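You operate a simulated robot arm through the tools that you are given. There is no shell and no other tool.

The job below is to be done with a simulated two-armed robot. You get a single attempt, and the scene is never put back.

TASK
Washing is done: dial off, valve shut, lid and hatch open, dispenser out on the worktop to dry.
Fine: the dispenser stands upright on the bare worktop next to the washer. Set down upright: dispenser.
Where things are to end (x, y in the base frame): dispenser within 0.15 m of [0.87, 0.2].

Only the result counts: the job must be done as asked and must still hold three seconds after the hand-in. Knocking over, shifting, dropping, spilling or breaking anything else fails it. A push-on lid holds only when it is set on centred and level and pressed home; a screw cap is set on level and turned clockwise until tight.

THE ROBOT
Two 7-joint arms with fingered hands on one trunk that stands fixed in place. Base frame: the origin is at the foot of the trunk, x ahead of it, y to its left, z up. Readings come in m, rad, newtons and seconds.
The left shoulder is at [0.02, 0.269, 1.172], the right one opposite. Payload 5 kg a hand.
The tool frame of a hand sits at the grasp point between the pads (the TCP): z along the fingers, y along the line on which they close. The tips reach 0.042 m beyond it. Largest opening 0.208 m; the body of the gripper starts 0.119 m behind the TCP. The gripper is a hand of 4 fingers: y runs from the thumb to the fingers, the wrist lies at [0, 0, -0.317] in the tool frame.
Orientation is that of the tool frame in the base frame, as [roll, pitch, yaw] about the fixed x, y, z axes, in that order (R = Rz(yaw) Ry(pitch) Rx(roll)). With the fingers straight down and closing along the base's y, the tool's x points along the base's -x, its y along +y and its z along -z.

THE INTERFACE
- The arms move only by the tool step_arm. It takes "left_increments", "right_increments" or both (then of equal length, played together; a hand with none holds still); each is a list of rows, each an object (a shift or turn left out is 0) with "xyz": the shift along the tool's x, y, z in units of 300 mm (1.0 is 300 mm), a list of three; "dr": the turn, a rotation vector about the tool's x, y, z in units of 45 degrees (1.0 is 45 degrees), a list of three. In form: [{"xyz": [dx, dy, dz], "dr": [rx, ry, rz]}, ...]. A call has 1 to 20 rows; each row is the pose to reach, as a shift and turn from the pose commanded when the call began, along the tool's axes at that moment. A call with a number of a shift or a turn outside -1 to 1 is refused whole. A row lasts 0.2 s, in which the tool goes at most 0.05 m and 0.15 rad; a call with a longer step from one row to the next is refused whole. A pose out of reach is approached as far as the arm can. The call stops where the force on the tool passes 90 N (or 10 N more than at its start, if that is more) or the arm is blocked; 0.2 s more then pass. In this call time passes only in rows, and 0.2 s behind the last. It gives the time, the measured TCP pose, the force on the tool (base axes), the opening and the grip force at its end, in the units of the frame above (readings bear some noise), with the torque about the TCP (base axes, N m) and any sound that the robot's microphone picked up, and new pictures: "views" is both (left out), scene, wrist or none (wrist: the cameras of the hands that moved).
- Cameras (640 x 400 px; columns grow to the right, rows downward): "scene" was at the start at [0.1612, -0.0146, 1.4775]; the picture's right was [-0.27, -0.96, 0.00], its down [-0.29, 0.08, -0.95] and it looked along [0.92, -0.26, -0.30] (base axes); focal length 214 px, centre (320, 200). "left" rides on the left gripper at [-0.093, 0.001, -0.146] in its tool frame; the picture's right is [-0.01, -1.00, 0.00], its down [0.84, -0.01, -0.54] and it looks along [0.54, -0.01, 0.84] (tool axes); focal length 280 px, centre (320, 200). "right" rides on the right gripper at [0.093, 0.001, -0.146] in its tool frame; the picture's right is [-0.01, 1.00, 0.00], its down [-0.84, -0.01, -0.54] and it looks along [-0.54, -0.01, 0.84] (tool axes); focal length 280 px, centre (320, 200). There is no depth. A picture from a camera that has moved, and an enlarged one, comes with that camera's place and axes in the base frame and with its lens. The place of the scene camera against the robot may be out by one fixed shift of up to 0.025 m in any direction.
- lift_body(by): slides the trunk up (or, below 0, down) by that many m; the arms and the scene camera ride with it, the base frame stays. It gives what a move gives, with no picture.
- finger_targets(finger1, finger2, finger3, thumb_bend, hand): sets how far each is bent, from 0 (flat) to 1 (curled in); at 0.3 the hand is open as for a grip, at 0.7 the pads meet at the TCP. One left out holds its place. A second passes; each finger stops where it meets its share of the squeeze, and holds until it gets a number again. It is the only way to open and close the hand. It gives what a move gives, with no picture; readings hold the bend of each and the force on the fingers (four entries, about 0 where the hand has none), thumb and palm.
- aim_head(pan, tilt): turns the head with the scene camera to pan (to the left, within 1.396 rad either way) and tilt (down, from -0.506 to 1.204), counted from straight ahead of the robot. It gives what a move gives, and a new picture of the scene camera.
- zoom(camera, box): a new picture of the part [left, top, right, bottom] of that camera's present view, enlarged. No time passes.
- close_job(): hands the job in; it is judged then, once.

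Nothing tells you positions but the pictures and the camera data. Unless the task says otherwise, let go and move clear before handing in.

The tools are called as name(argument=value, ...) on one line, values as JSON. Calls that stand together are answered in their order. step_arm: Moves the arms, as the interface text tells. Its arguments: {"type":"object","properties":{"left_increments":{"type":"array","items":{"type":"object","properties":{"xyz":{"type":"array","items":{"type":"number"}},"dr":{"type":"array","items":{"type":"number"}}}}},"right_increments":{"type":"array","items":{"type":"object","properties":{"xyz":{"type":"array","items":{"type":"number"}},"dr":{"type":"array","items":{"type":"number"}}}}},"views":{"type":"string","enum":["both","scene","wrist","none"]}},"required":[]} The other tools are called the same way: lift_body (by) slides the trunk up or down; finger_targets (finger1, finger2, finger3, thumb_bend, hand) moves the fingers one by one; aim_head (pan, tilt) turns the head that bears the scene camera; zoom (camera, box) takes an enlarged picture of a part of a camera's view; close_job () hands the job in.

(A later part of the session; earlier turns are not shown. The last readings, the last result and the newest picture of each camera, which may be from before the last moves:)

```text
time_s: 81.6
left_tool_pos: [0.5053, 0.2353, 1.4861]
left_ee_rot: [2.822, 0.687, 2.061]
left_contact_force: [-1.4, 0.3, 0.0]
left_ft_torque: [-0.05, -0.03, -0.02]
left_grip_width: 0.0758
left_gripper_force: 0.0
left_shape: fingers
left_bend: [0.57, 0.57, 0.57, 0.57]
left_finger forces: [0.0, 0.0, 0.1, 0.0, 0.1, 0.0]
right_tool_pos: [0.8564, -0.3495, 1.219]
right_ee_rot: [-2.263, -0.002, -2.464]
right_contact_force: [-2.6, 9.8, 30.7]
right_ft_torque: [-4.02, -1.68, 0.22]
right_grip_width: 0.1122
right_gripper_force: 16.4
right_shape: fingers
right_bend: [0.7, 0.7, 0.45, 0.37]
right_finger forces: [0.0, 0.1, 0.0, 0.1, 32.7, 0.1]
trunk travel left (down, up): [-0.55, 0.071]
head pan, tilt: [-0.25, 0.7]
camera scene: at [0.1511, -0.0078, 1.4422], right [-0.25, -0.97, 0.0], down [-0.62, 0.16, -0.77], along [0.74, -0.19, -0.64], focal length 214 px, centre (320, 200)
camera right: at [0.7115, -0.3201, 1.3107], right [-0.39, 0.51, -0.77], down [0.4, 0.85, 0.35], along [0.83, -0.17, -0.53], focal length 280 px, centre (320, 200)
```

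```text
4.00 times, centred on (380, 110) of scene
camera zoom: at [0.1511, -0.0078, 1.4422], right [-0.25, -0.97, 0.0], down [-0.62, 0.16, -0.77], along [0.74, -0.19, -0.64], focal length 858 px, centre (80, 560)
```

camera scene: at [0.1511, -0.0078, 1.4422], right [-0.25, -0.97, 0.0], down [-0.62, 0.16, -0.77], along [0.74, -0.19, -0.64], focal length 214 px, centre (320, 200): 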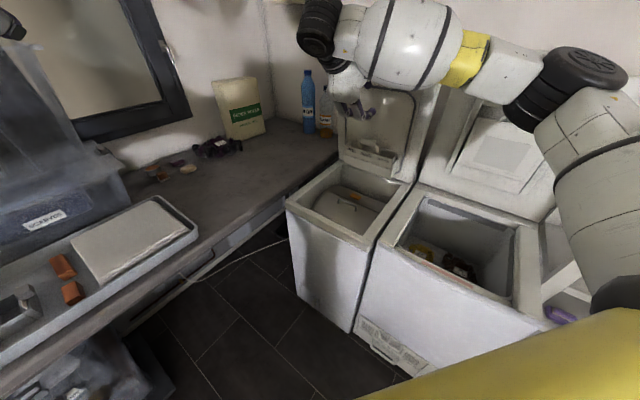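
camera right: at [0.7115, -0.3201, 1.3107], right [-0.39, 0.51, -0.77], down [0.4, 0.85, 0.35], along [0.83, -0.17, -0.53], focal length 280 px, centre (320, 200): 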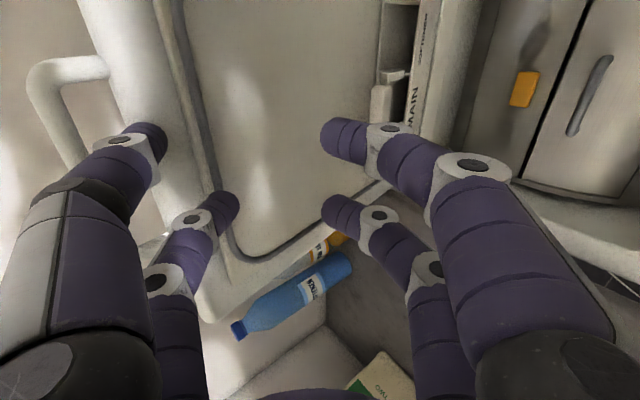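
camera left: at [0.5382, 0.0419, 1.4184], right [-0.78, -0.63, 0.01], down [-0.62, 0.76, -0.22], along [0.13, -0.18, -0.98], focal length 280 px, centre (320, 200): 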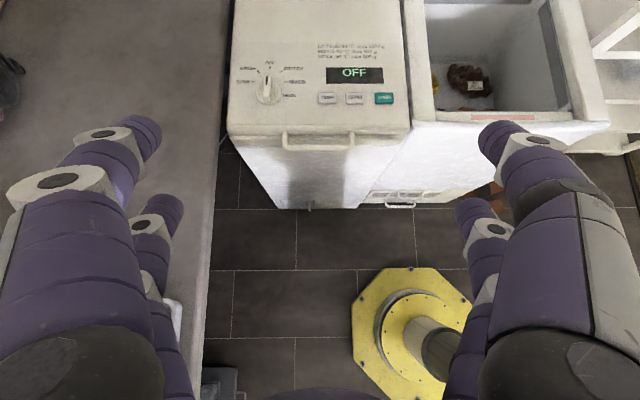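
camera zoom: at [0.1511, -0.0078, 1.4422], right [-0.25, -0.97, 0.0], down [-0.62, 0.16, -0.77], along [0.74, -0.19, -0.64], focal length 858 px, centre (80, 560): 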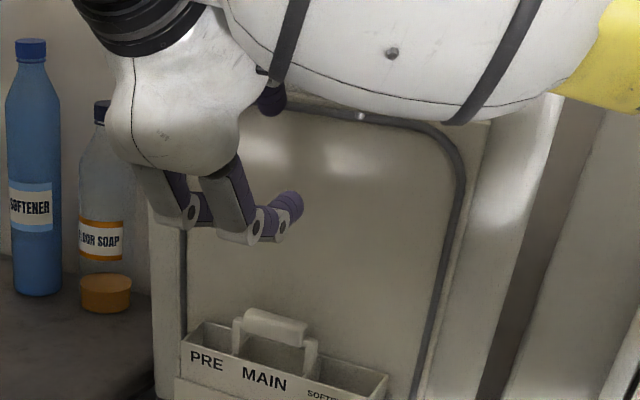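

The thumb tip seems caught at the lid's edge by the handle. I'll withdraw straight along the finger direction.

step_arm(right_increments=[{"xyz": [0, 0, -0.1]}, {"xyz": [0, 0, -0.2]}], views="both")

zoom(camera="scene", box=[300, 60, 460, 160])

```text
time_s: 82.2
left_tool_pos: [0.5095, 0.2328, 1.4853]
left_ee_rot: [2.826, 0.684, 2.062]
left_contact_force: [-0.3, -0.1, -0.1]
left_ft_torque: [-0.05, -0.02, -0.01]
left_grip_width: 0.0759
left_gripper_force: 0.1
left_shape: fingers
left_bend: [0.57, 0.57, 0.57, 0.57]
left_finger forces: [0.0, 0.0, 0.1, 0.0, 0.1, 0.1]
right_tool_pos: [0.8291, -0.3179, 1.2518]
right_ee_rot: [-2.268, -0.005, -2.467]
right_contact_force: [-0.3, 0.0, 0.0]
right_ft_torque: [-0.02, -0.03, 0.0]
right_grip_width: 0.0762
right_gripper_force: 0.1
right_shape: fingers
right_bend: [0.7, 0.7, 0.45, 0.45]
right_finger forces: [0.1, 0.1, 0.1, 0.0, 0.0, 0.1]
trunk travel left (down, up): [-0.55, 0.071]
head pan, tilt: [-0.25, 0.7]
camera scene: at [0.1534, -0.0104, 1.4415], right [-0.25, -0.97, 0.0], down [-0.62, 0.16, -0.77], along [0.74, -0.19, -0.64], focal length 214 px, centre (320, 200)
camera right: at [0.6853, -0.2874, 1.3453], right [-0.39, 0.51, -0.77], down [0.41, 0.84, 0.35], along [0.82, -0.17, -0.54], focal length 280 px, centre (320, 200)
```

scene: 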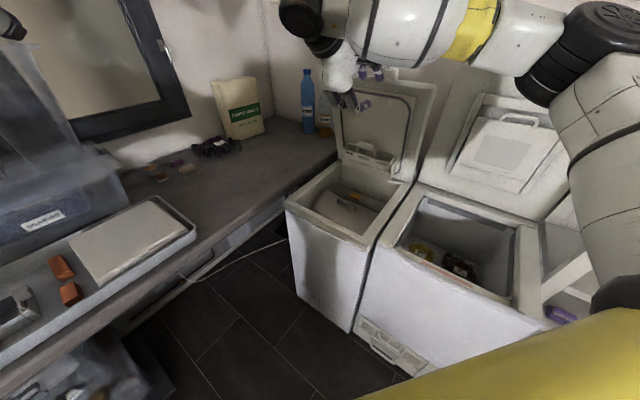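
right: 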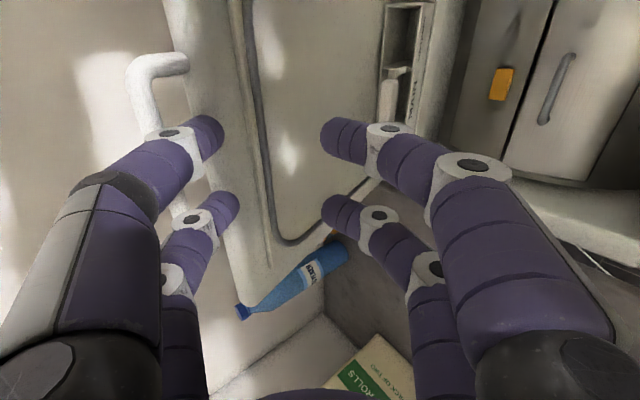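

```text
4.00 times, centred on (380, 110) of scene
camera zoom: at [0.1534, -0.0104, 1.4415], right [-0.25, -0.97, 0.0], down [-0.62, 0.16, -0.77], along [0.74, -0.19, -0.64], focal length 858 px, centre (80, 560)
```

zoom: 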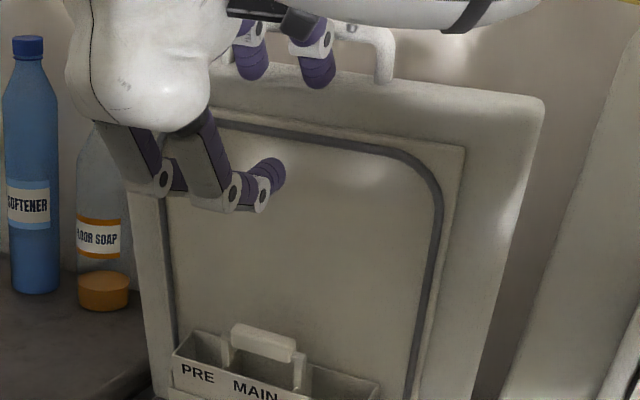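

Free again; the lid stays at about 75-80°. I'll close the hand and push the lid's inner panel the rest of the way with the fingertips, above the dispenser.

finger_targets(hand="right", finger3=0.7, thumb_bend=0.7)

step_arm(right_increments=[{"xyz": [0, -0.009, 0.166]}, {"xyz": [0, -0.0495, 0.328]}, {"xyz": [0, -0.146, 0.443]}, {"xyz": [0, -0.221, 0.533]}, {"xyz": [0, -0.296, 0.622]}, {"xyz": [0, -0.365, 0.704]}], views="both")

```text
time_s: 83.2
left_tool_pos: [0.5086, 0.2318, 1.485]
left_ee_rot: [2.824, 0.684, 2.061]
left_contact_force: [0.1, 0.2, 0.0]
left_ft_torque: [0.02, -0.01, 0.02]
left_grip_width: 0.0758
left_gripper_force: 0.1
left_shape: fingers
left_bend: [0.57, 0.57, 0.57, 0.57]
left_finger forces: [0.1, 0.1, 0.0, 0.0, 0.1, 0.0]
right_tool_pos: [0.8305, -0.316, 1.2542]
right_ee_rot: [-2.266, -0.005, -2.465]
right_contact_force: [0.3, -0.5, 0.0]
right_ft_torque: [0.0, 0.03, 0.02]
right_grip_width: 0.011
right_gripper_force: 0.0
right_shape: fingers
right_bend: [0.7, 0.7, 0.7, 0.7]
right_finger forces: [0.1, 0.0, 0.0, 0.1, 0.0, 0.0]
trunk travel left (down, up): [-0.55, 0.071]
head pan, tilt: [-0.25, 0.7]
```

```text
refused: row 2 steps farther than a row can; nothing moved
```

step_arm(right_increments=[{"xyz": [0, -0.009, 0.12]}, {"xyz": [0, -0.025, 0.24]}, {"xyz": [0, -0.0495, 0.328]}, {"xyz": [0, -0.146, 0.443]}, {"xyz": [0, -0.221, 0.533]}, {"xyz": [0, -0.296, 0.622]}, {"xyz": [0, -0.365, 0.704]}], views="both")

```text
time_s: 84.8
left_tool_pos: [0.502, 0.2374, 1.4868]
left_ee_rot: [2.822, 0.691, 2.063]
left_contact_force: [0.7, 0.9, -0.9]
left_ft_torque: [-0.01, 0.05, -0.01]
left_grip_width: 0.0757
left_gripper_force: 0.0
left_shape: fingers
left_bend: [0.57, 0.57, 0.57, 0.57]
left_finger forces: [0.0, 0.0, 0.0, 0.1, 0.0, 0.1]
right_tool_pos: [0.9705, -0.4895, 1.2093]
right_ee_rot: [-2.26, -0.003, -2.457]
right_contact_force: [-63.8, 44.1, 17.1]
right_ft_torque: [-0.23, -0.99, 0.27]
right_grip_width: 0.0062
right_gripper_force: 41.3
right_shape: fingers
right_bend: [0.67, 0.65, 0.74, 0.76]
right_finger forces: [0.0, 0.0, 48.3, 0.1, 34.1, 0.0]
trunk travel left (down, up): [-0.55, 0.071]
head pan, tilt: [-0.25, 0.7]
camera scene: at [0.1479, -0.0059, 1.4427], right [-0.25, -0.97, 0.0], down [-0.62, 0.16, -0.77], along [0.74, -0.19, -0.64], focal length 214 px, centre (320, 200)
camera right: at [0.8266, -0.4604, 1.3013], right [-0.39, 0.5, -0.77], down [0.4, 0.85, 0.35], along [0.83, -0.17, -0.53], focal length 280 px, centre (320, 200)
```

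scene: 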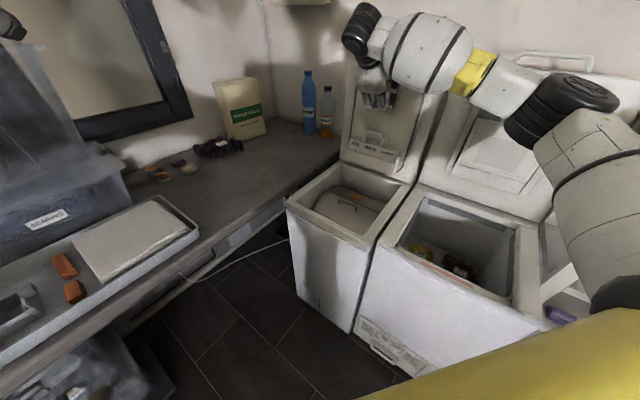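
right: 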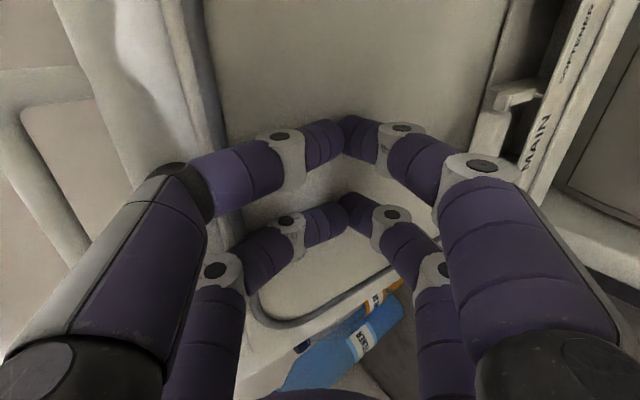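

The lid hit its end stop (78 N). Back off and check it stays.

step_arm(right_increments=[{"xyz": [0, 0.1, -0.12]}, {"xyz": [0, 0.15, -0.25]}, {"xyz": [0, 0.15, -0.4]}, {"xyz": [0, 0.15, -0.55]}, {"xyz": [0, 0.15, -0.7]}], views="both")

zoom(camera="scene", box=[300, 60, 460, 160])

zoom(camera="scene", box=[280, 140, 420, 228])

```text
time_s: 86.0
left_tool_pos: [0.5083, 0.2334, 1.4851]
left_ee_rot: [2.824, 0.687, 2.063]
left_contact_force: [-0.3, 0.5, 1.0]
left_ft_torque: [-0.07, -0.09, 0.01]
left_grip_width: 0.076
left_gripper_force: 0.0
left_shape: fingers
left_bend: [0.57, 0.57, 0.57, 0.57]
left_finger forces: [0.1, 0.0, 0.1, 0.0, 0.0, 0.0]
right_tool_pos: [0.8567, -0.35, 1.3031]
right_ee_rot: [-2.267, -0.005, -2.463]
right_contact_force: [-1.0, 1.4, -1.1]
right_ft_torque: [-0.09, -0.09, 0.0]
right_grip_width: 0.0105
right_gripper_force: 0.1
right_shape: fingers
right_bend: [0.7, 0.7, 0.7, 0.7]
right_finger forces: [0.0, 0.0, 0.0, 0.0, 0.0, 0.0]
trunk travel left (down, up): [-0.55, 0.071]
head pan, tilt: [-0.25, 0.7]
camera scene: at [0.1527, -0.0098, 1.4419], right [-0.25, -0.97, 0.0], down [-0.62, 0.16, -0.77], along [0.74, -0.19, -0.64], focal length 214 px, centre (320, 200)
camera right: at [0.7119, -0.3199, 1.3961], right [-0.39, 0.51, -0.77], down [0.4, 0.84, 0.35], along [0.83, -0.17, -0.54], focal length 280 px, centre (320, 200)
```

scene: 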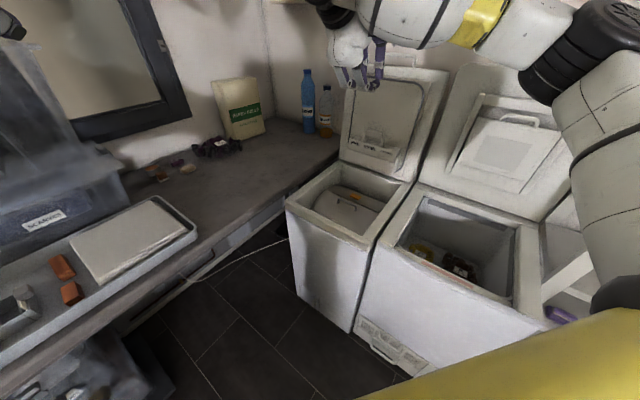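
right: 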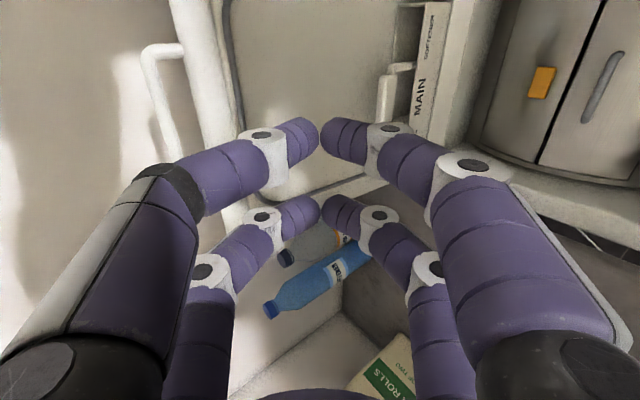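

```text
4.00 times, centred on (380, 110) of scene
camera zoom: at [0.1527, -0.0098, 1.4419], right [-0.25, -0.97, 0.0], down [-0.62, 0.16, -0.77], along [0.74, -0.19, -0.64], focal length 858 px, centre (80, 560)
```

zoom: 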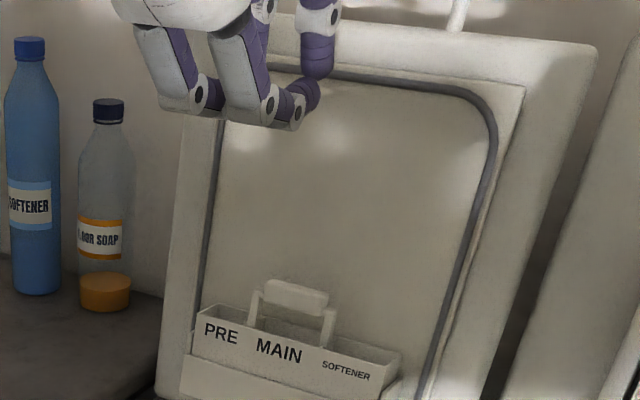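

```text
4.55 times, centred on (350, 184) of scene
camera zoom: at [0.1527, -0.0098, 1.4419], right [-0.25, -0.97, 0.0], down [-0.62, 0.16, -0.77], along [0.74, -0.19, -0.64], focal length 975 px, centre (184, 273)
```

zoom: 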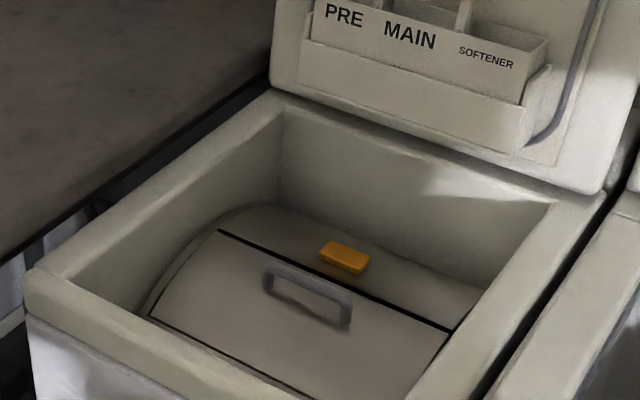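

The lid is now open like the dryer's, and its holder presents the dispenser upright with its handle on top (around (0.90, -0.45, 1.09)). I'll set the right hand up above it with fingers opened to get a close view.

finger_targets(hand="right", finger1=0.5, finger2=0.5, finger3=0.6, thumb_bend=0.6)

step_arm(right_increments=[{"xyz": [0.02, 0.045, 0.016], "dr": [-0.14, 0, 0]}, {"xyz": [0.04, 0.09, 0.032], "dr": [-0.28, 0, 0]}, {"xyz": [0.06, 0.135, 0.048], "dr": [-0.42, 0, 0]}, {"xyz": [0.08, 0.178, 0.063], "dr": [-0.556, 0, 0]}], views="both")

zoom(camera="right", box=[200, 0, 520, 200])

```text
time_s: 87.0
left_tool_pos: [0.5101, 0.2311, 1.4853]
left_ee_rot: [2.827, 0.685, 2.063]
left_contact_force: [-0.1, 0.0, -1.0]
left_ft_torque: [0.01, 0.0, -0.01]
left_grip_width: 0.0759
left_gripper_force: 0.1
left_shape: fingers
left_bend: [0.57, 0.57, 0.57, 0.57]
left_finger forces: [0.1, 0.1, 0.1, 0.0, 0.0, 0.0]
right_tool_pos: [0.8563, -0.3498, 1.3025]
right_ee_rot: [-2.267, -0.003, -2.463]
right_contact_force: [0.5, 0.1, 1.0]
right_ft_torque: [0.02, 0.01, 0.0]
right_grip_width: 0.0861
right_gripper_force: 0.0
right_shape: fingers
right_bend: [0.5, 0.5, 0.6, 0.6]
right_finger forces: [0.1, 0.0, 0.0, 0.1, 0.0, 0.0]
trunk travel left (down, up): [-0.55, 0.071]
head pan, tilt: [-0.25, 0.7]
```

```text
time_s: 88.0
left_tool_pos: [0.5099, 0.2316, 1.4851]
left_ee_rot: [2.826, 0.685, 2.064]
left_contact_force: [-0.5, -1.6, 0.1]
left_ft_torque: [0.04, 0.03, 0.04]
left_grip_width: 0.0758
left_gripper_force: 0.1
left_shape: fingers
left_bend: [0.57, 0.57, 0.57, 0.57]
left_finger forces: [0.1, 0.0, 0.1, 0.0, 0.1, 0.0]
right_tool_pos: [0.8262, -0.351, 1.2483]
right_ee_rot: [-2.706, -0.005, -2.466]
right_contact_force: [-0.3, 0.0, -0.7]
right_ft_torque: [0.04, -0.01, -0.02]
right_grip_width: 0.0864
right_gripper_force: 0.1
right_shape: fingers
right_bend: [0.5, 0.5, 0.6, 0.6]
right_finger forces: [0.0, 0.0, 0.0, 0.0, 0.0, 0.0]
trunk travel left (down, up): [-0.55, 0.071]
head pan, tilt: [-0.25, 0.7]
camera scene: at [0.1539, -0.0109, 1.4416], right [-0.25, -0.97, 0.0], down [-0.62, 0.16, -0.76], along [0.74, -0.19, -0.64], focal length 214 px, centre (320, 200)
camera right: at [0.7126, -0.3603, 1.3811], right [-0.56, 0.72, -0.42], down [0.52, 0.7, 0.49], along [0.65, 0.05, -0.76], focal length 280 px, centre (320, 200)
```

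scene: 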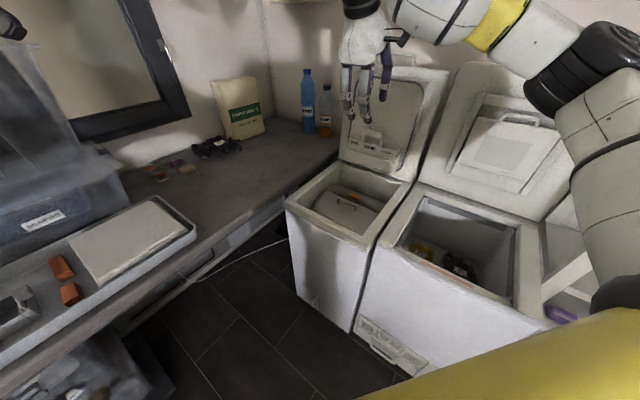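
right: 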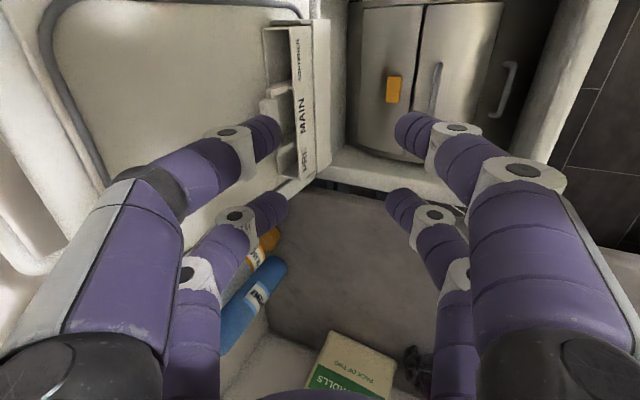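

```text
2.00 times, centred on (360, 100) of right
camera zoom: at [0.7126, -0.3603, 1.3811], right [-0.56, 0.72, -0.42], down [0.52, 0.7, 0.49], along [0.65, 0.05, -0.76], focal length 561 px, centre (240, 400)
```

zoom: 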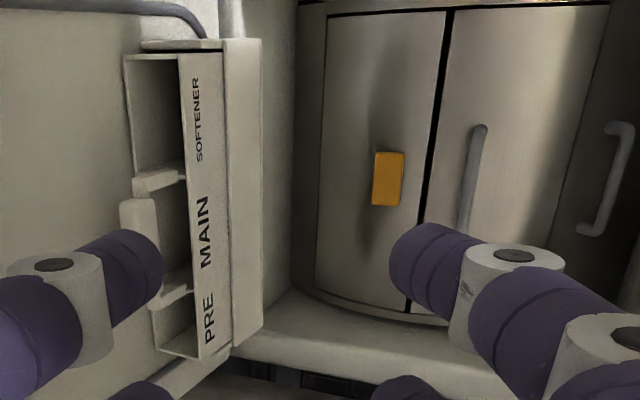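

Good view: the dispenser's handle is at about (0.92, -0.455, 1.087). I'll move the hand to hover right above it.

step_arm(right_increments=[{"xyz": [-0.008, -0.075, 0.097]}, {"xyz": [-0.016, -0.15, 0.194]}, {"xyz": [-0.024, -0.225, 0.291]}, {"xyz": [-0.032, -0.299, 0.389]}], views="wrist")

zoom(camera="right", box=[200, 60, 440, 210])

zoom(camera="scene", box=[320, 80, 420, 142])

```text
time_s: 89.0
left_tool_pos: [0.5108, 0.2313, 1.4854]
left_ee_rot: [2.827, 0.683, 2.066]
left_contact_force: [0.3, -0.2, 0.1]
left_ft_torque: [0.03, -0.01, 0.0]
left_grip_width: 0.0763
left_gripper_force: 0.1
left_shape: fingers
left_bend: [0.57, 0.57, 0.57, 0.57]
left_finger forces: [0.1, 0.1, 0.0, 0.0, 0.1, 0.0]
right_tool_pos: [0.9139, -0.4469, 1.1818]
right_ee_rot: [-2.704, -0.004, -2.464]
right_contact_force: [0.0, 1.1, -0.6]
right_ft_torque: [0.02, 0.01, 0.01]
right_grip_width: 0.0862
right_gripper_force: 0.0
right_shape: fingers
right_bend: [0.5, 0.5, 0.6, 0.6]
right_finger forces: [0.0, 0.0, 0.1, 0.0, 0.0, 0.0]
trunk travel left (down, up): [-0.55, 0.071]
head pan, tilt: [-0.25, 0.7]
camera right: at [0.8013, -0.4556, 1.3135], right [-0.56, 0.71, -0.42], down [0.52, 0.7, 0.49], along [0.65, 0.05, -0.76], focal length 280 px, centre (320, 200)
```

right: 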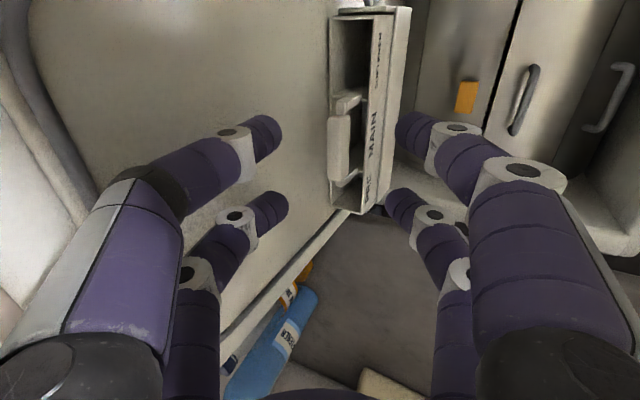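

```text
2.67 times, centred on (320, 135) of right
camera zoom: at [0.8013, -0.4556, 1.3135], right [-0.56, 0.71, -0.42], down [0.52, 0.7, 0.49], along [0.65, 0.05, -0.76], focal length 748 px, centre (320, 373)
```

zoom: 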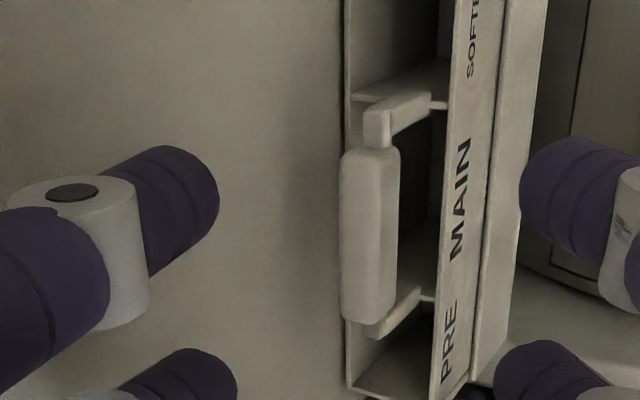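

```text
6.40 times, centred on (370, 111) of scene
camera zoom: at [0.1538, -0.0107, 1.4416], right [-0.25, -0.97, 0.0], down [-0.62, 0.16, -0.76], along [0.74, -0.19, -0.64], focal length 1373 px, centre (0, 770)
```

zoom: 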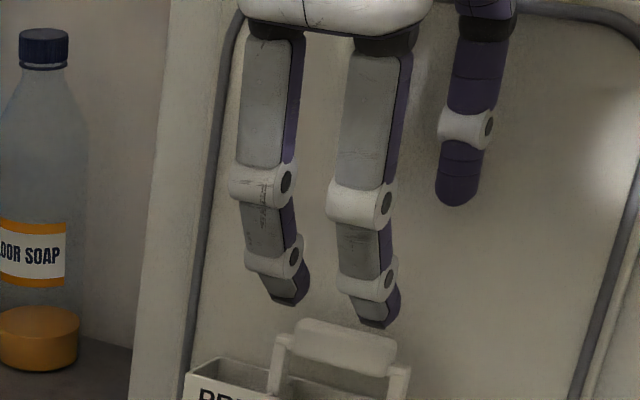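

I'll go down to just above the handle bar and check the finger alignment.

step_arm(right_increments=[{"xyz": [-0.017, 0.012, 0.1]}, {"xyz": [-0.034, 0.023, 0.195]}], views="none")

zoom(camera="right", box=[200, 60, 440, 210])

zoom(camera="scene", box=[320, 80, 420, 142])

```text
time_s: 89.6
left_tool_pos: [0.5085, 0.2325, 1.4846]
left_ee_rot: [2.827, 0.687, 2.062]
left_contact_force: [-0.6, -0.7, 0.4]
left_ft_torque: [-0.03, 0.02, 0.01]
left_grip_width: 0.0762
left_gripper_force: 0.1
left_shape: fingers
left_bend: [0.57, 0.57, 0.57, 0.57]
left_finger forces: [0.0, 0.0, 0.0, 0.0, 0.0, 0.1]
right_tool_pos: [0.9354, -0.4539, 1.1255]
right_ee_rot: [-2.702, -0.001, -2.464]
right_contact_force: [-0.3, 0.3, 0.8]
right_ft_torque: [0.02, 0.02, 0.0]
right_grip_width: 0.0863
right_gripper_force: 0.0
right_shape: fingers
right_bend: [0.5, 0.5, 0.6, 0.6]
right_finger forces: [0.1, 0.1, 0.0, 0.0, 0.1, 0.0]
trunk travel left (down, up): [-0.55, 0.071]
head pan, tilt: [-0.25, 0.7]
```

```text
2.67 times, centred on (320, 135) of right
camera zoom: at [0.8209, -0.4634, 1.2576], right [-0.56, 0.71, -0.42], down [0.52, 0.7, 0.49], along [0.65, 0.05, -0.76], focal length 748 px, centre (320, 373)
```

zoom: 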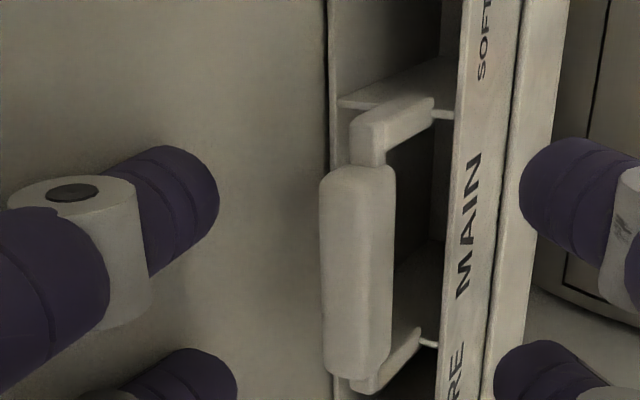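

```text
6.40 times, centred on (370, 111) of scene
camera zoom: at [0.1535, -0.01, 1.4417], right [-0.25, -0.97, 0.0], down [-0.62, 0.16, -0.77], along [0.74, -0.19, -0.64], focal length 1373 px, centre (0, 770)
```

zoom: 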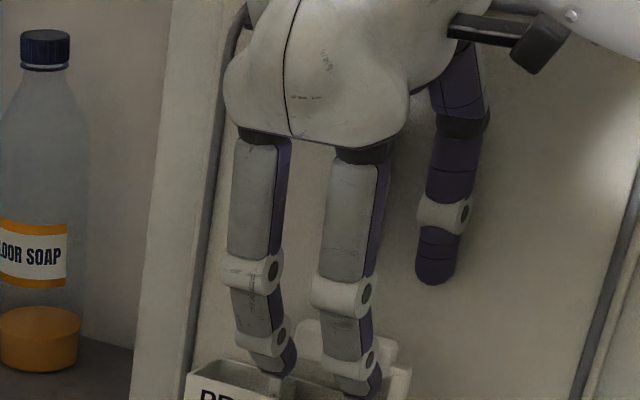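

Refined: bar top at about (0.958, -0.464, 1.047). I'll descend so the bar sits between the fingertips.

step_arm(right_increments=[{"xyz": [-0.02, 0.022, 0.1]}, {"xyz": [-0.04, 0.044, 0.195]}], views="none")

zoom(camera="right", box=[200, 60, 440, 210])

zoom(camera="scene", box=[320, 90, 420, 152])

```text
time_s: 90.2
left_tool_pos: [0.5069, 0.2339, 1.4856]
left_ee_rot: [2.824, 0.687, 2.065]
left_contact_force: [0.5, -1.4, 0.0]
left_ft_torque: [0.04, 0.04, 0.02]
left_grip_width: 0.0759
left_gripper_force: 0.0
left_shape: fingers
left_bend: [0.57, 0.57, 0.57, 0.57]
left_finger forces: [0.0, 0.0, 0.1, 0.0, 0.1, 0.0]
right_tool_pos: [0.9521, -0.4519, 1.0705]
right_ee_rot: [-2.704, -0.001, -2.462]
right_contact_force: [-15.9, 20.9, 10.6]
right_ft_torque: [-0.37, -0.53, 0.44]
right_grip_width: 0.0792
right_gripper_force: 14.0
right_shape: fingers
right_bend: [0.5, 0.5, 0.66, 0.62]
right_finger forces: [0.0, 0.0, 20.5, 0.0, 7.7, 0.0]
trunk travel left (down, up): [-0.55, 0.071]
head pan, tilt: [-0.25, 0.7]
```

```text
2.67 times, centred on (320, 135) of right
camera zoom: at [0.8376, -0.4622, 1.202], right [-0.56, 0.71, -0.42], down [0.52, 0.7, 0.49], along [0.65, 0.06, -0.76], focal length 748 px, centre (320, 373)
```

zoom: 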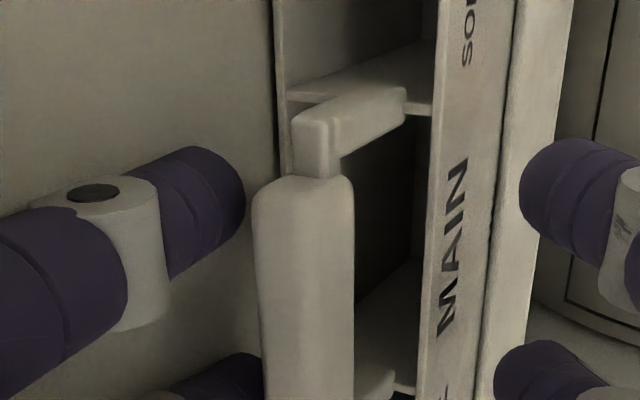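

```text
6.40 times, centred on (370, 121) of scene
camera zoom: at [0.1521, -0.0087, 1.442], right [-0.25, -0.97, 0.0], down [-0.62, 0.16, -0.77], along [0.74, -0.19, -0.64], focal length 1373 px, centre (0, 706)
```

zoom: 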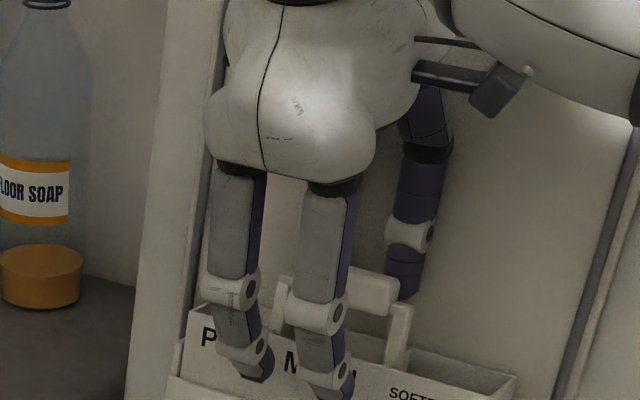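

The thumb side touches the lid panel behind the handle, and the bar is between the fingers. Close the grip.

finger_targets(hand="right", finger1=0.74, finger2=0.74, finger3=0.7, thumb_bend=0.7)

zoom(camera="right", box=[160, 60, 480, 260])

```text
time_s: 91.2
left_tool_pos: [0.5087, 0.2313, 1.4863]
left_ee_rot: [2.825, 0.684, 2.063]
left_contact_force: [-0.1, -0.2, 0.2]
left_ft_torque: [0.04, 0.0, -0.04]
left_grip_width: 0.0758
left_gripper_force: 0.1
left_shape: fingers
left_bend: [0.57, 0.57, 0.57, 0.57]
left_finger forces: [0.0, 0.0, 0.0, 0.0, 0.1, 0.0]
right_tool_pos: [0.9515, -0.4574, 1.0677]
right_ee_rot: [-2.704, -0.004, -2.465]
right_contact_force: [-10.2, 8.0, -2.2]
right_ft_torque: [0.35, 0.41, 0.06]
right_grip_width: 0.043
right_gripper_force: 18.9
right_shape: fingers
right_bend: [0.59, 0.58, 0.69, 0.69]
right_finger forces: [7.6, 7.3, 18.3, 0.1, 4.4, 0.1]
trunk travel left (down, up): [-0.55, 0.071]
head pan, tilt: [-0.25, 0.7]
```

```text
2.00 times, centred on (320, 160) of right
camera zoom: at [0.8382, -0.4662, 1.1995], right [-0.56, 0.71, -0.42], down [0.52, 0.7, 0.49], along [0.65, 0.05, -0.76], focal length 561 px, centre (320, 280)
```

zoom: 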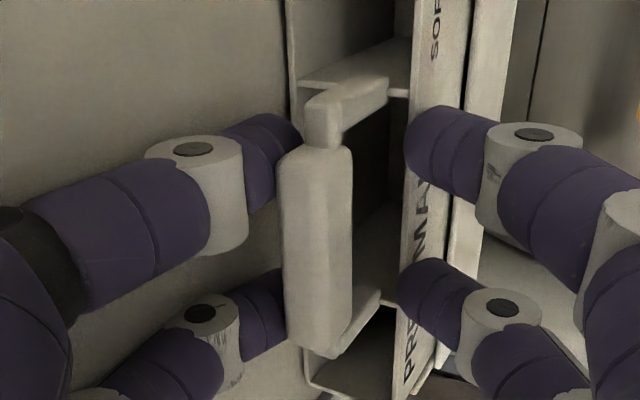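

The grip clamps between the handle's back and the dispenser's front wall (43 mm), which is a stable hold. I'll lift gently along the lid's plane and check.

step_arm(right_increments=[{"xyz": [0, -0.018, -0.028]}, {"xyz": [0, -0.036, -0.056]}, {"xyz": [0, -0.054, -0.084]}], views="none")

zoom(camera="right", box=[160, 60, 480, 260])

zoom(camera="scene", box=[320, 90, 420, 152])

```text
time_s: 92.0
left_tool_pos: [0.5085, 0.2323, 1.4862]
left_ee_rot: [2.827, 0.686, 2.064]
left_contact_force: [0.3, -0.5, 0.0]
left_ft_torque: [-0.03, -0.01, 0.02]
left_grip_width: 0.0757
left_gripper_force: 0.1
left_shape: fingers
left_bend: [0.57, 0.57, 0.57, 0.57]
left_finger forces: [0.0, 0.1, 0.0, 0.0, 0.0, 0.1]
right_tool_pos: [0.9528, -0.4586, 1.0984]
right_ee_rot: [-2.702, -0.002, -2.465]
right_contact_force: [-8.1, 11.8, -1.9]
right_ft_torque: [0.36, 0.24, 0.21]
right_grip_width: 0.0429
right_gripper_force: 20.9
right_shape: fingers
right_bend: [0.59, 0.58, 0.69, 0.69]
right_finger forces: [8.1, 7.8, 21.3, 0.1, 4.4, 0.0]
trunk travel left (down, up): [-0.55, 0.071]
head pan, tilt: [-0.25, 0.7]
```

```text
2.00 times, centred on (320, 160) of right
camera zoom: at [0.8404, -0.4679, 1.2298], right [-0.56, 0.71, -0.43], down [0.52, 0.7, 0.49], along [0.65, 0.05, -0.76], focal length 561 px, centre (320, 280)
```

zoom: 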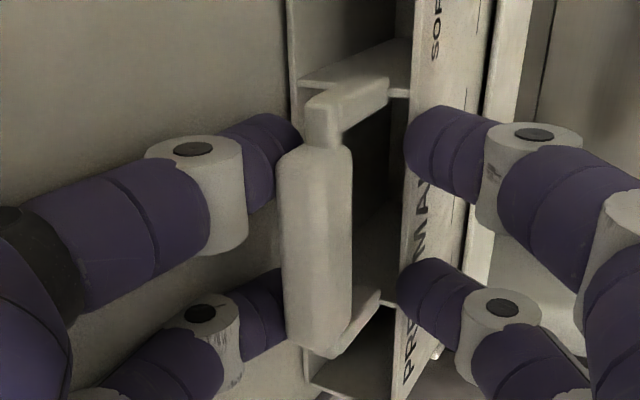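

```text
6.40 times, centred on (370, 121) of scene
camera zoom: at [0.1532, -0.0096, 1.4418], right [-0.25, -0.97, 0.0], down [-0.62, 0.16, -0.77], along [0.74, -0.19, -0.64], focal length 1373 px, centre (0, 706)
```

zoom: 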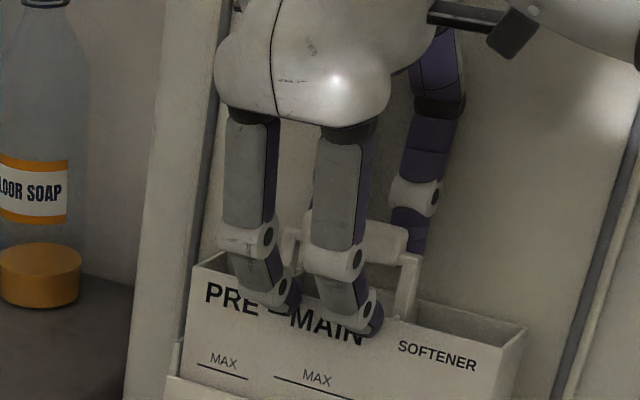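

It slides out with the hand. Continue lifting and then draw it away from the lid.

step_arm(right_increments=[{"xyz": [0, -0.05, -0.1]}, {"xyz": [0, -0.1, -0.2]}, {"xyz": [0, -0.15, -0.3]}, {"xyz": [0, -0.18, -0.42]}, {"xyz": [0, -0.12, -0.5]}, {"xyz": [0, 0.0, -0.56]}], views="both")

zoom(camera="scene", box=[300, 70, 440, 158])

```text
time_s: 93.4
left_tool_pos: [0.509, 0.233, 1.4852]
left_ee_rot: [2.828, 0.686, 2.062]
left_contact_force: [-0.5, 0.1, -1.4]
left_ft_torque: [-0.07, -0.02, -0.05]
left_grip_width: 0.0761
left_gripper_force: 0.0
left_shape: fingers
left_bend: [0.57, 0.57, 0.57, 0.57]
left_finger forces: [0.0, 0.0, 0.0, 0.0, 0.0, 0.0]
right_tool_pos: [0.9088, -0.4022, 1.2495]
right_ee_rot: [-2.702, -0.004, -2.466]
right_contact_force: [0.5, -0.3, -1.8]
right_ft_torque: [0.01, -0.03, 0.0]
right_grip_width: 0.0241
right_gripper_force: 1.8
right_shape: fingers
right_bend: [0.65, 0.64, 0.69, 0.7]
right_finger forces: [1.4, 1.1, 0.7, 0.0, 0.7, 0.0]
trunk travel left (down, up): [-0.55, 0.071]
head pan, tilt: [-0.25, 0.7]
camera scene: at [0.1534, -0.0097, 1.4418], right [-0.25, -0.97, 0.0], down [-0.62, 0.16, -0.77], along [0.74, -0.19, -0.64], focal length 214 px, centre (320, 200)
camera right: at [0.7953, -0.4125, 1.3813], right [-0.56, 0.71, -0.43], down [0.52, 0.7, 0.49], along [0.65, 0.05, -0.76], focal length 280 px, centre (320, 200)
```

scene: 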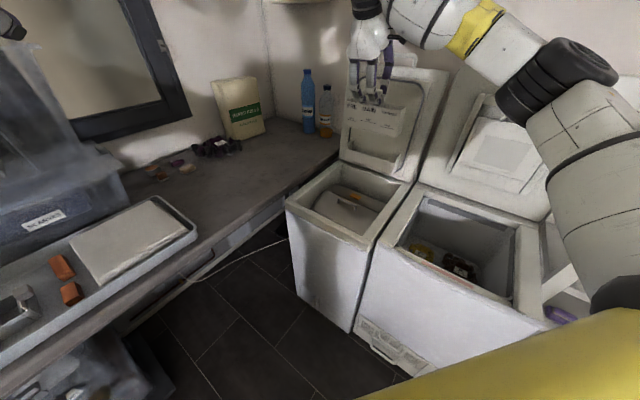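
right: 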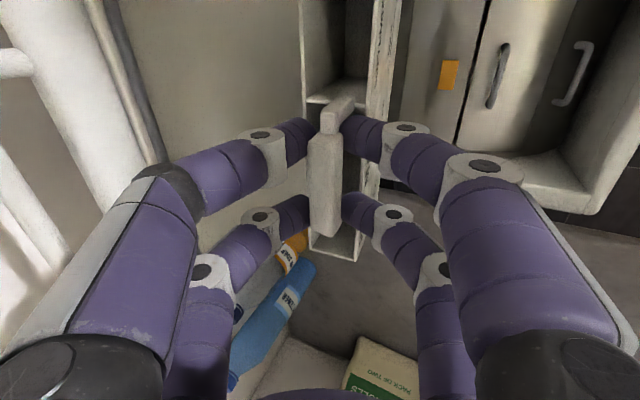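

```text
4.55 times, centred on (370, 114) of scene
camera zoom: at [0.1534, -0.0097, 1.4418], right [-0.25, -0.97, 0.0], down [-0.62, 0.16, -0.77], along [0.74, -0.19, -0.64], focal length 975 px, centre (93, 591)
```

zoom: 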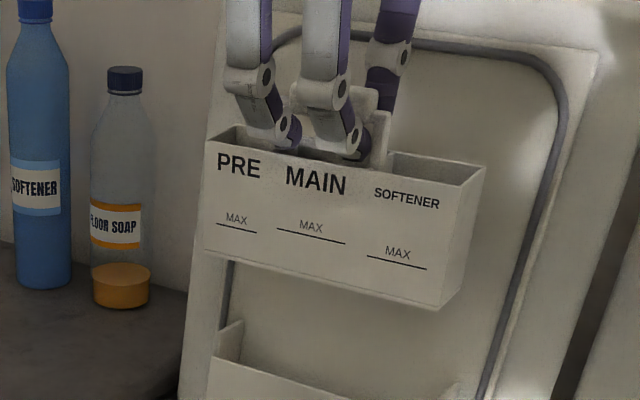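

The dispenser is out and the fingers now hold the handle bar, but lightly. Tighten the grip.

finger_targets(hand="right", finger1=0.8, finger2=0.8, finger3=0.8, thumb_bend=0.8)

zoom(camera="right", box=[160, 60, 480, 260])

zoom(camera="scene", box=[320, 70, 420, 132])

```text
time_s: 94.4
left_tool_pos: [0.5094, 0.2318, 1.4851]
left_ee_rot: [2.823, 0.684, 2.063]
left_contact_force: [-0.2, 0.1, 0.9]
left_ft_torque: [-0.02, 0.0, -0.04]
left_grip_width: 0.0759
left_gripper_force: 0.1
left_shape: fingers
left_bend: [0.57, 0.57, 0.57, 0.57]
left_finger forces: [0.0, 0.1, 0.0, 0.1, 0.1, 0.0]
right_tool_pos: [0.9091, -0.4043, 1.2478]
right_ee_rot: [-2.703, -0.002, -2.465]
right_contact_force: [0.2, -1.2, -1.4]
right_ft_torque: [0.03, 0.04, 0.03]
right_grip_width: 0.0183
right_gripper_force: 28.2
right_shape: fingers
right_bend: [0.62, 0.64, 0.75, 0.76]
right_finger forces: [16.3, 11.6, 11.5, 0.1, 16.4, 0.0]
trunk travel left (down, up): [-0.55, 0.071]
head pan, tilt: [-0.25, 0.7]
```

```text
2.00 times, centred on (320, 160) of right
camera zoom: at [0.796, -0.4132, 1.3804], right [-0.56, 0.71, -0.42], down [0.52, 0.7, 0.49], along [0.65, 0.05, -0.76], focal length 561 px, centre (320, 280)
```

zoom: 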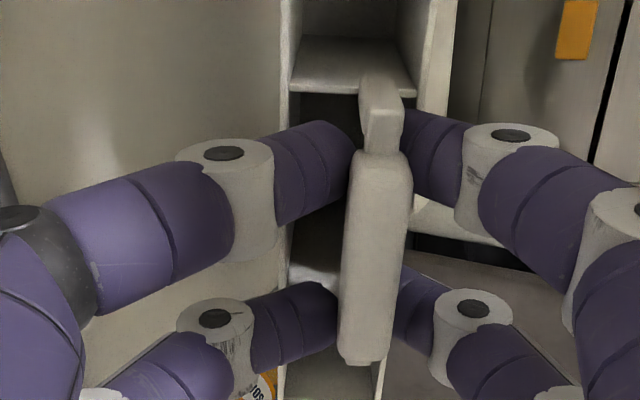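

```text
6.40 times, centred on (370, 101) of scene
camera zoom: at [0.1539, -0.0104, 1.4417], right [-0.25, -0.97, 0.0], down [-0.62, 0.16, -0.76], along [0.74, -0.19, -0.64], focal length 1373 px, centre (0, 834)
```

zoom: 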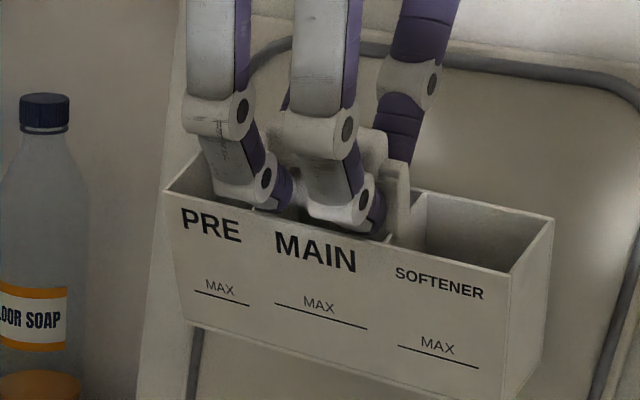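

Firm now (28 N). I'll carry the dispenser left over to the worktop while turning it 90° so its long side lies along the worktop; first half of the way.

step_arm(right_increments=[{"xyz": [-0.063, 0.106, -0.049], "dr": [0, -0.06, -0.13]}, {"xyz": [-0.127, 0.211, -0.098], "dr": [0, -0.121, -0.259]}, {"xyz": [-0.19, 0.317, -0.147], "dr": [0, -0.181, -0.389]}, {"xyz": [-0.254, 0.422, -0.197], "dr": [0, -0.241, -0.518]}, {"xyz": [-0.317, 0.528, -0.246], "dr": [0, -0.302, -0.648]}, {"xyz": [-0.381, 0.633, -0.295], "dr": [0, -0.362, -0.777]}, {"xyz": [-0.444, 0.739, -0.344], "dr": [0, -0.4226, -0.9066]}], views="both")

```text
time_s: 96.0
left_tool_pos: [0.509, 0.2321, 1.4853]
left_ee_rot: [2.825, 0.685, 2.064]
left_contact_force: [-0.6, 0.3, -0.3]
left_ft_torque: [-0.1, 0.02, -0.1]
left_grip_width: 0.0759
left_gripper_force: 0.0
left_shape: fingers
left_bend: [0.57, 0.57, 0.57, 0.57]
left_finger forces: [0.0, 0.0, 0.0, 0.0, 0.0, 0.0]
right_tool_pos: [0.8589, -0.1297, 1.2472]
right_ee_rot: [-2.706, -0.004, -1.678]
right_contact_force: [0.5, 0.3, -1.6]
right_ft_torque: [-0.01, 0.08, -0.02]
right_grip_width: 0.0181
right_gripper_force: 27.7
right_shape: fingers
right_bend: [0.62, 0.64, 0.75, 0.76]
right_finger forces: [16.0, 11.8, 11.4, 0.0, 16.3, 0.0]
trunk travel left (down, up): [-0.55, 0.071]
head pan, tilt: [-0.25, 0.7]
camera scene: at [0.1537, -0.0095, 1.4417], right [-0.25, -0.97, 0.0], down [-0.62, 0.16, -0.77], along [0.74, -0.19, -0.64], focal length 214 px, centre (320, 200)
camera right: at [0.7857, -0.2153, 1.3804], right [-0.9, 0.11, -0.42], down [-0.12, 0.86, 0.49], along [0.42, 0.49, -0.76], focal length 280 px, centre (320, 200)
```

scene: 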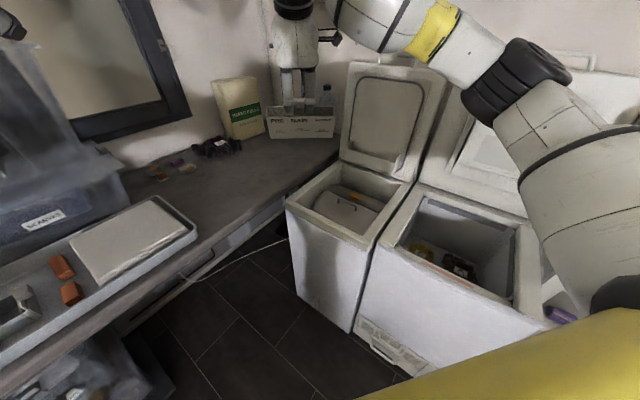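
right: 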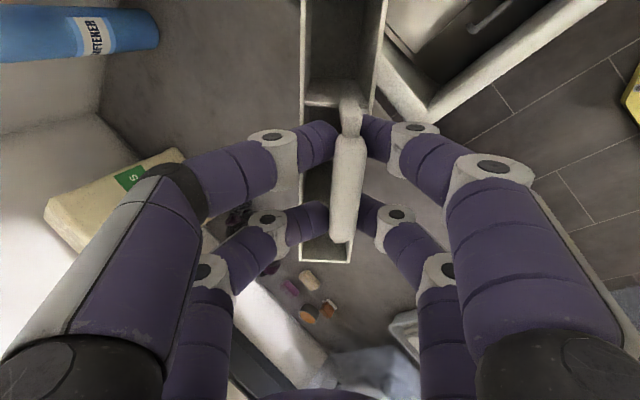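

The carry goes well. Second half: to above the worktop spot near (0.88, 0.15) with the remaining 45° turn.

step_arm(right_increments=[{"xyz": [-0.133, 0.013, 0.02], "dr": [0, -0.06, -0.13]}, {"xyz": [-0.267, 0.025, 0.041], "dr": [0, -0.121, -0.259]}, {"xyz": [-0.4, 0.038, 0.061], "dr": [0, -0.181, -0.389]}, {"xyz": [-0.533, 0.051, 0.082], "dr": [0, -0.241, -0.518]}, {"xyz": [-0.667, 0.064, 0.102], "dr": [0, -0.302, -0.648]}, {"xyz": [-0.8, 0.076, 0.123], "dr": [0, -0.362, -0.777]}, {"xyz": [-0.933, 0.089, 0.143], "dr": [0, -0.4226, -0.9066]}], views="both")

aim_head(pan=0.15, tilt=0.6)

```text
time_s: 97.6
left_tool_pos: [0.5095, 0.2336, 1.485]
left_ee_rot: [2.826, 0.686, 2.065]
left_contact_force: [-0.2, 1.8, 0.1]
left_ft_torque: [-0.12, 0.03, -0.1]
left_grip_width: 0.0758
left_gripper_force: 0.0
left_shape: fingers
left_bend: [0.57, 0.57, 0.57, 0.57]
left_finger forces: [0.1, 0.0, 0.0, 0.0, 0.0, 0.0]
right_tool_pos: [0.8848, 0.1516, 1.1949]
right_ee_rot: [-2.708, -0.001, -0.891]
right_contact_force: [0.6, 0.2, -1.8]
right_ft_torque: [-0.11, 0.09, -0.02]
right_grip_width: 0.0181
right_gripper_force: 27.9
right_shape: fingers
right_bend: [0.62, 0.64, 0.75, 0.76]
right_finger forces: [16.0, 11.9, 11.4, 0.1, 16.3, 0.1]
trunk travel left (down, up): [-0.55, 0.071]
head pan, tilt: [-0.25, 0.7]
camera scene: at [0.1539, -0.0088, 1.4416], right [-0.25, -0.97, 0.0], down [-0.62, 0.16, -0.77], along [0.74, -0.19, -0.64], focal length 214 px, centre (320, 200)
camera right: at [0.8929, 0.0391, 1.3276], right [-0.71, -0.56, -0.42], down [-0.7, 0.52, 0.49], along [-0.06, 0.64, -0.76], focal length 280 px, centre (320, 200)
```

scene: 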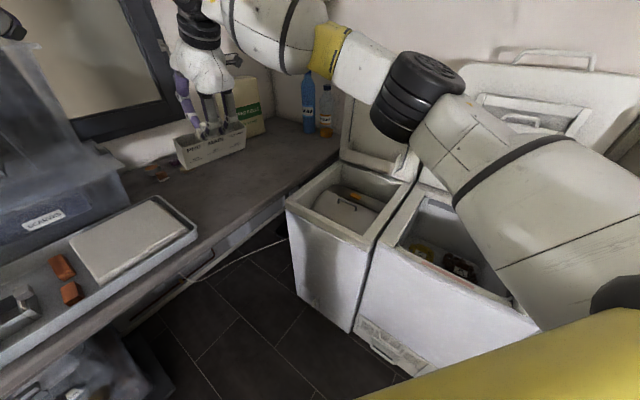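
right: 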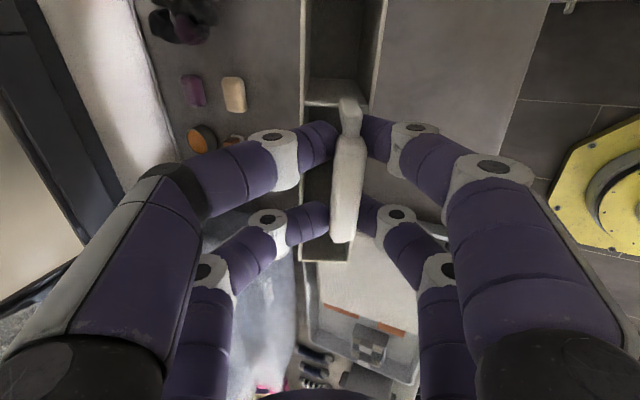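

```text
time_s: 98.4
left_tool_pos: [0.5092, 0.2318, 1.4842]
left_ee_rot: [2.826, 0.683, 2.064]
left_contact_force: [-0.1, 0.2, 0.4]
left_ft_torque: [0.0, -0.03, -0.01]
left_grip_width: 0.0758
left_gripper_force: 0.1
left_shape: fingers
left_bend: [0.57, 0.57, 0.57, 0.57]
left_finger forces: [0.0, 0.0, 0.0, 0.0, 0.0, 0.0]
right_tool_pos: [0.8839, 0.1481, 1.1959]
right_ee_rot: [-2.708, -0.001, -0.893]
right_contact_force: [0.0, 0.3, -2.2]
right_ft_torque: [-0.02, 0.01, -0.01]
right_grip_width: 0.0182
right_gripper_force: 27.7
right_shape: fingers
right_bend: [0.62, 0.64, 0.75, 0.76]
right_finger forces: [15.9, 11.8, 11.5, 0.1, 16.3, 0.0]
trunk travel left (down, up): [-0.55, 0.071]
head pan, tilt: [0.15, 0.6]
camera scene: at [0.1588, 0.0241, 1.4503], right [0.15, -0.99, 0.0], down [-0.56, -0.08, -0.82], along [0.82, 0.12, -0.57], focal length 214 px, centre (320, 200)
```

scene: 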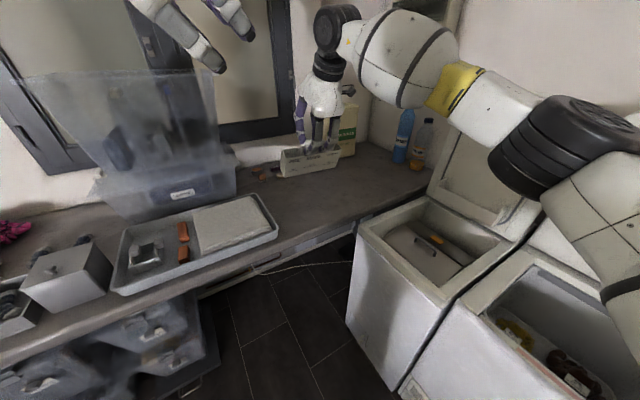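

Zoom on the dispenser to check its tilt before lowering.

zoom(camera="scene", box=[250, 120, 378, 200])

```text
5.00 times, centred on (314, 160) of scene
camera zoom: at [0.1588, 0.0241, 1.4503], right [0.15, -0.99, 0.0], down [-0.56, -0.08, -0.82], along [0.82, 0.12, -0.57], focal length 1072 px, centre (350, 400)
```

zoom: 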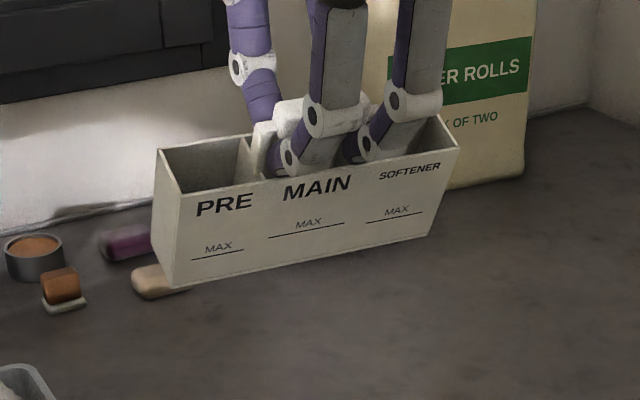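

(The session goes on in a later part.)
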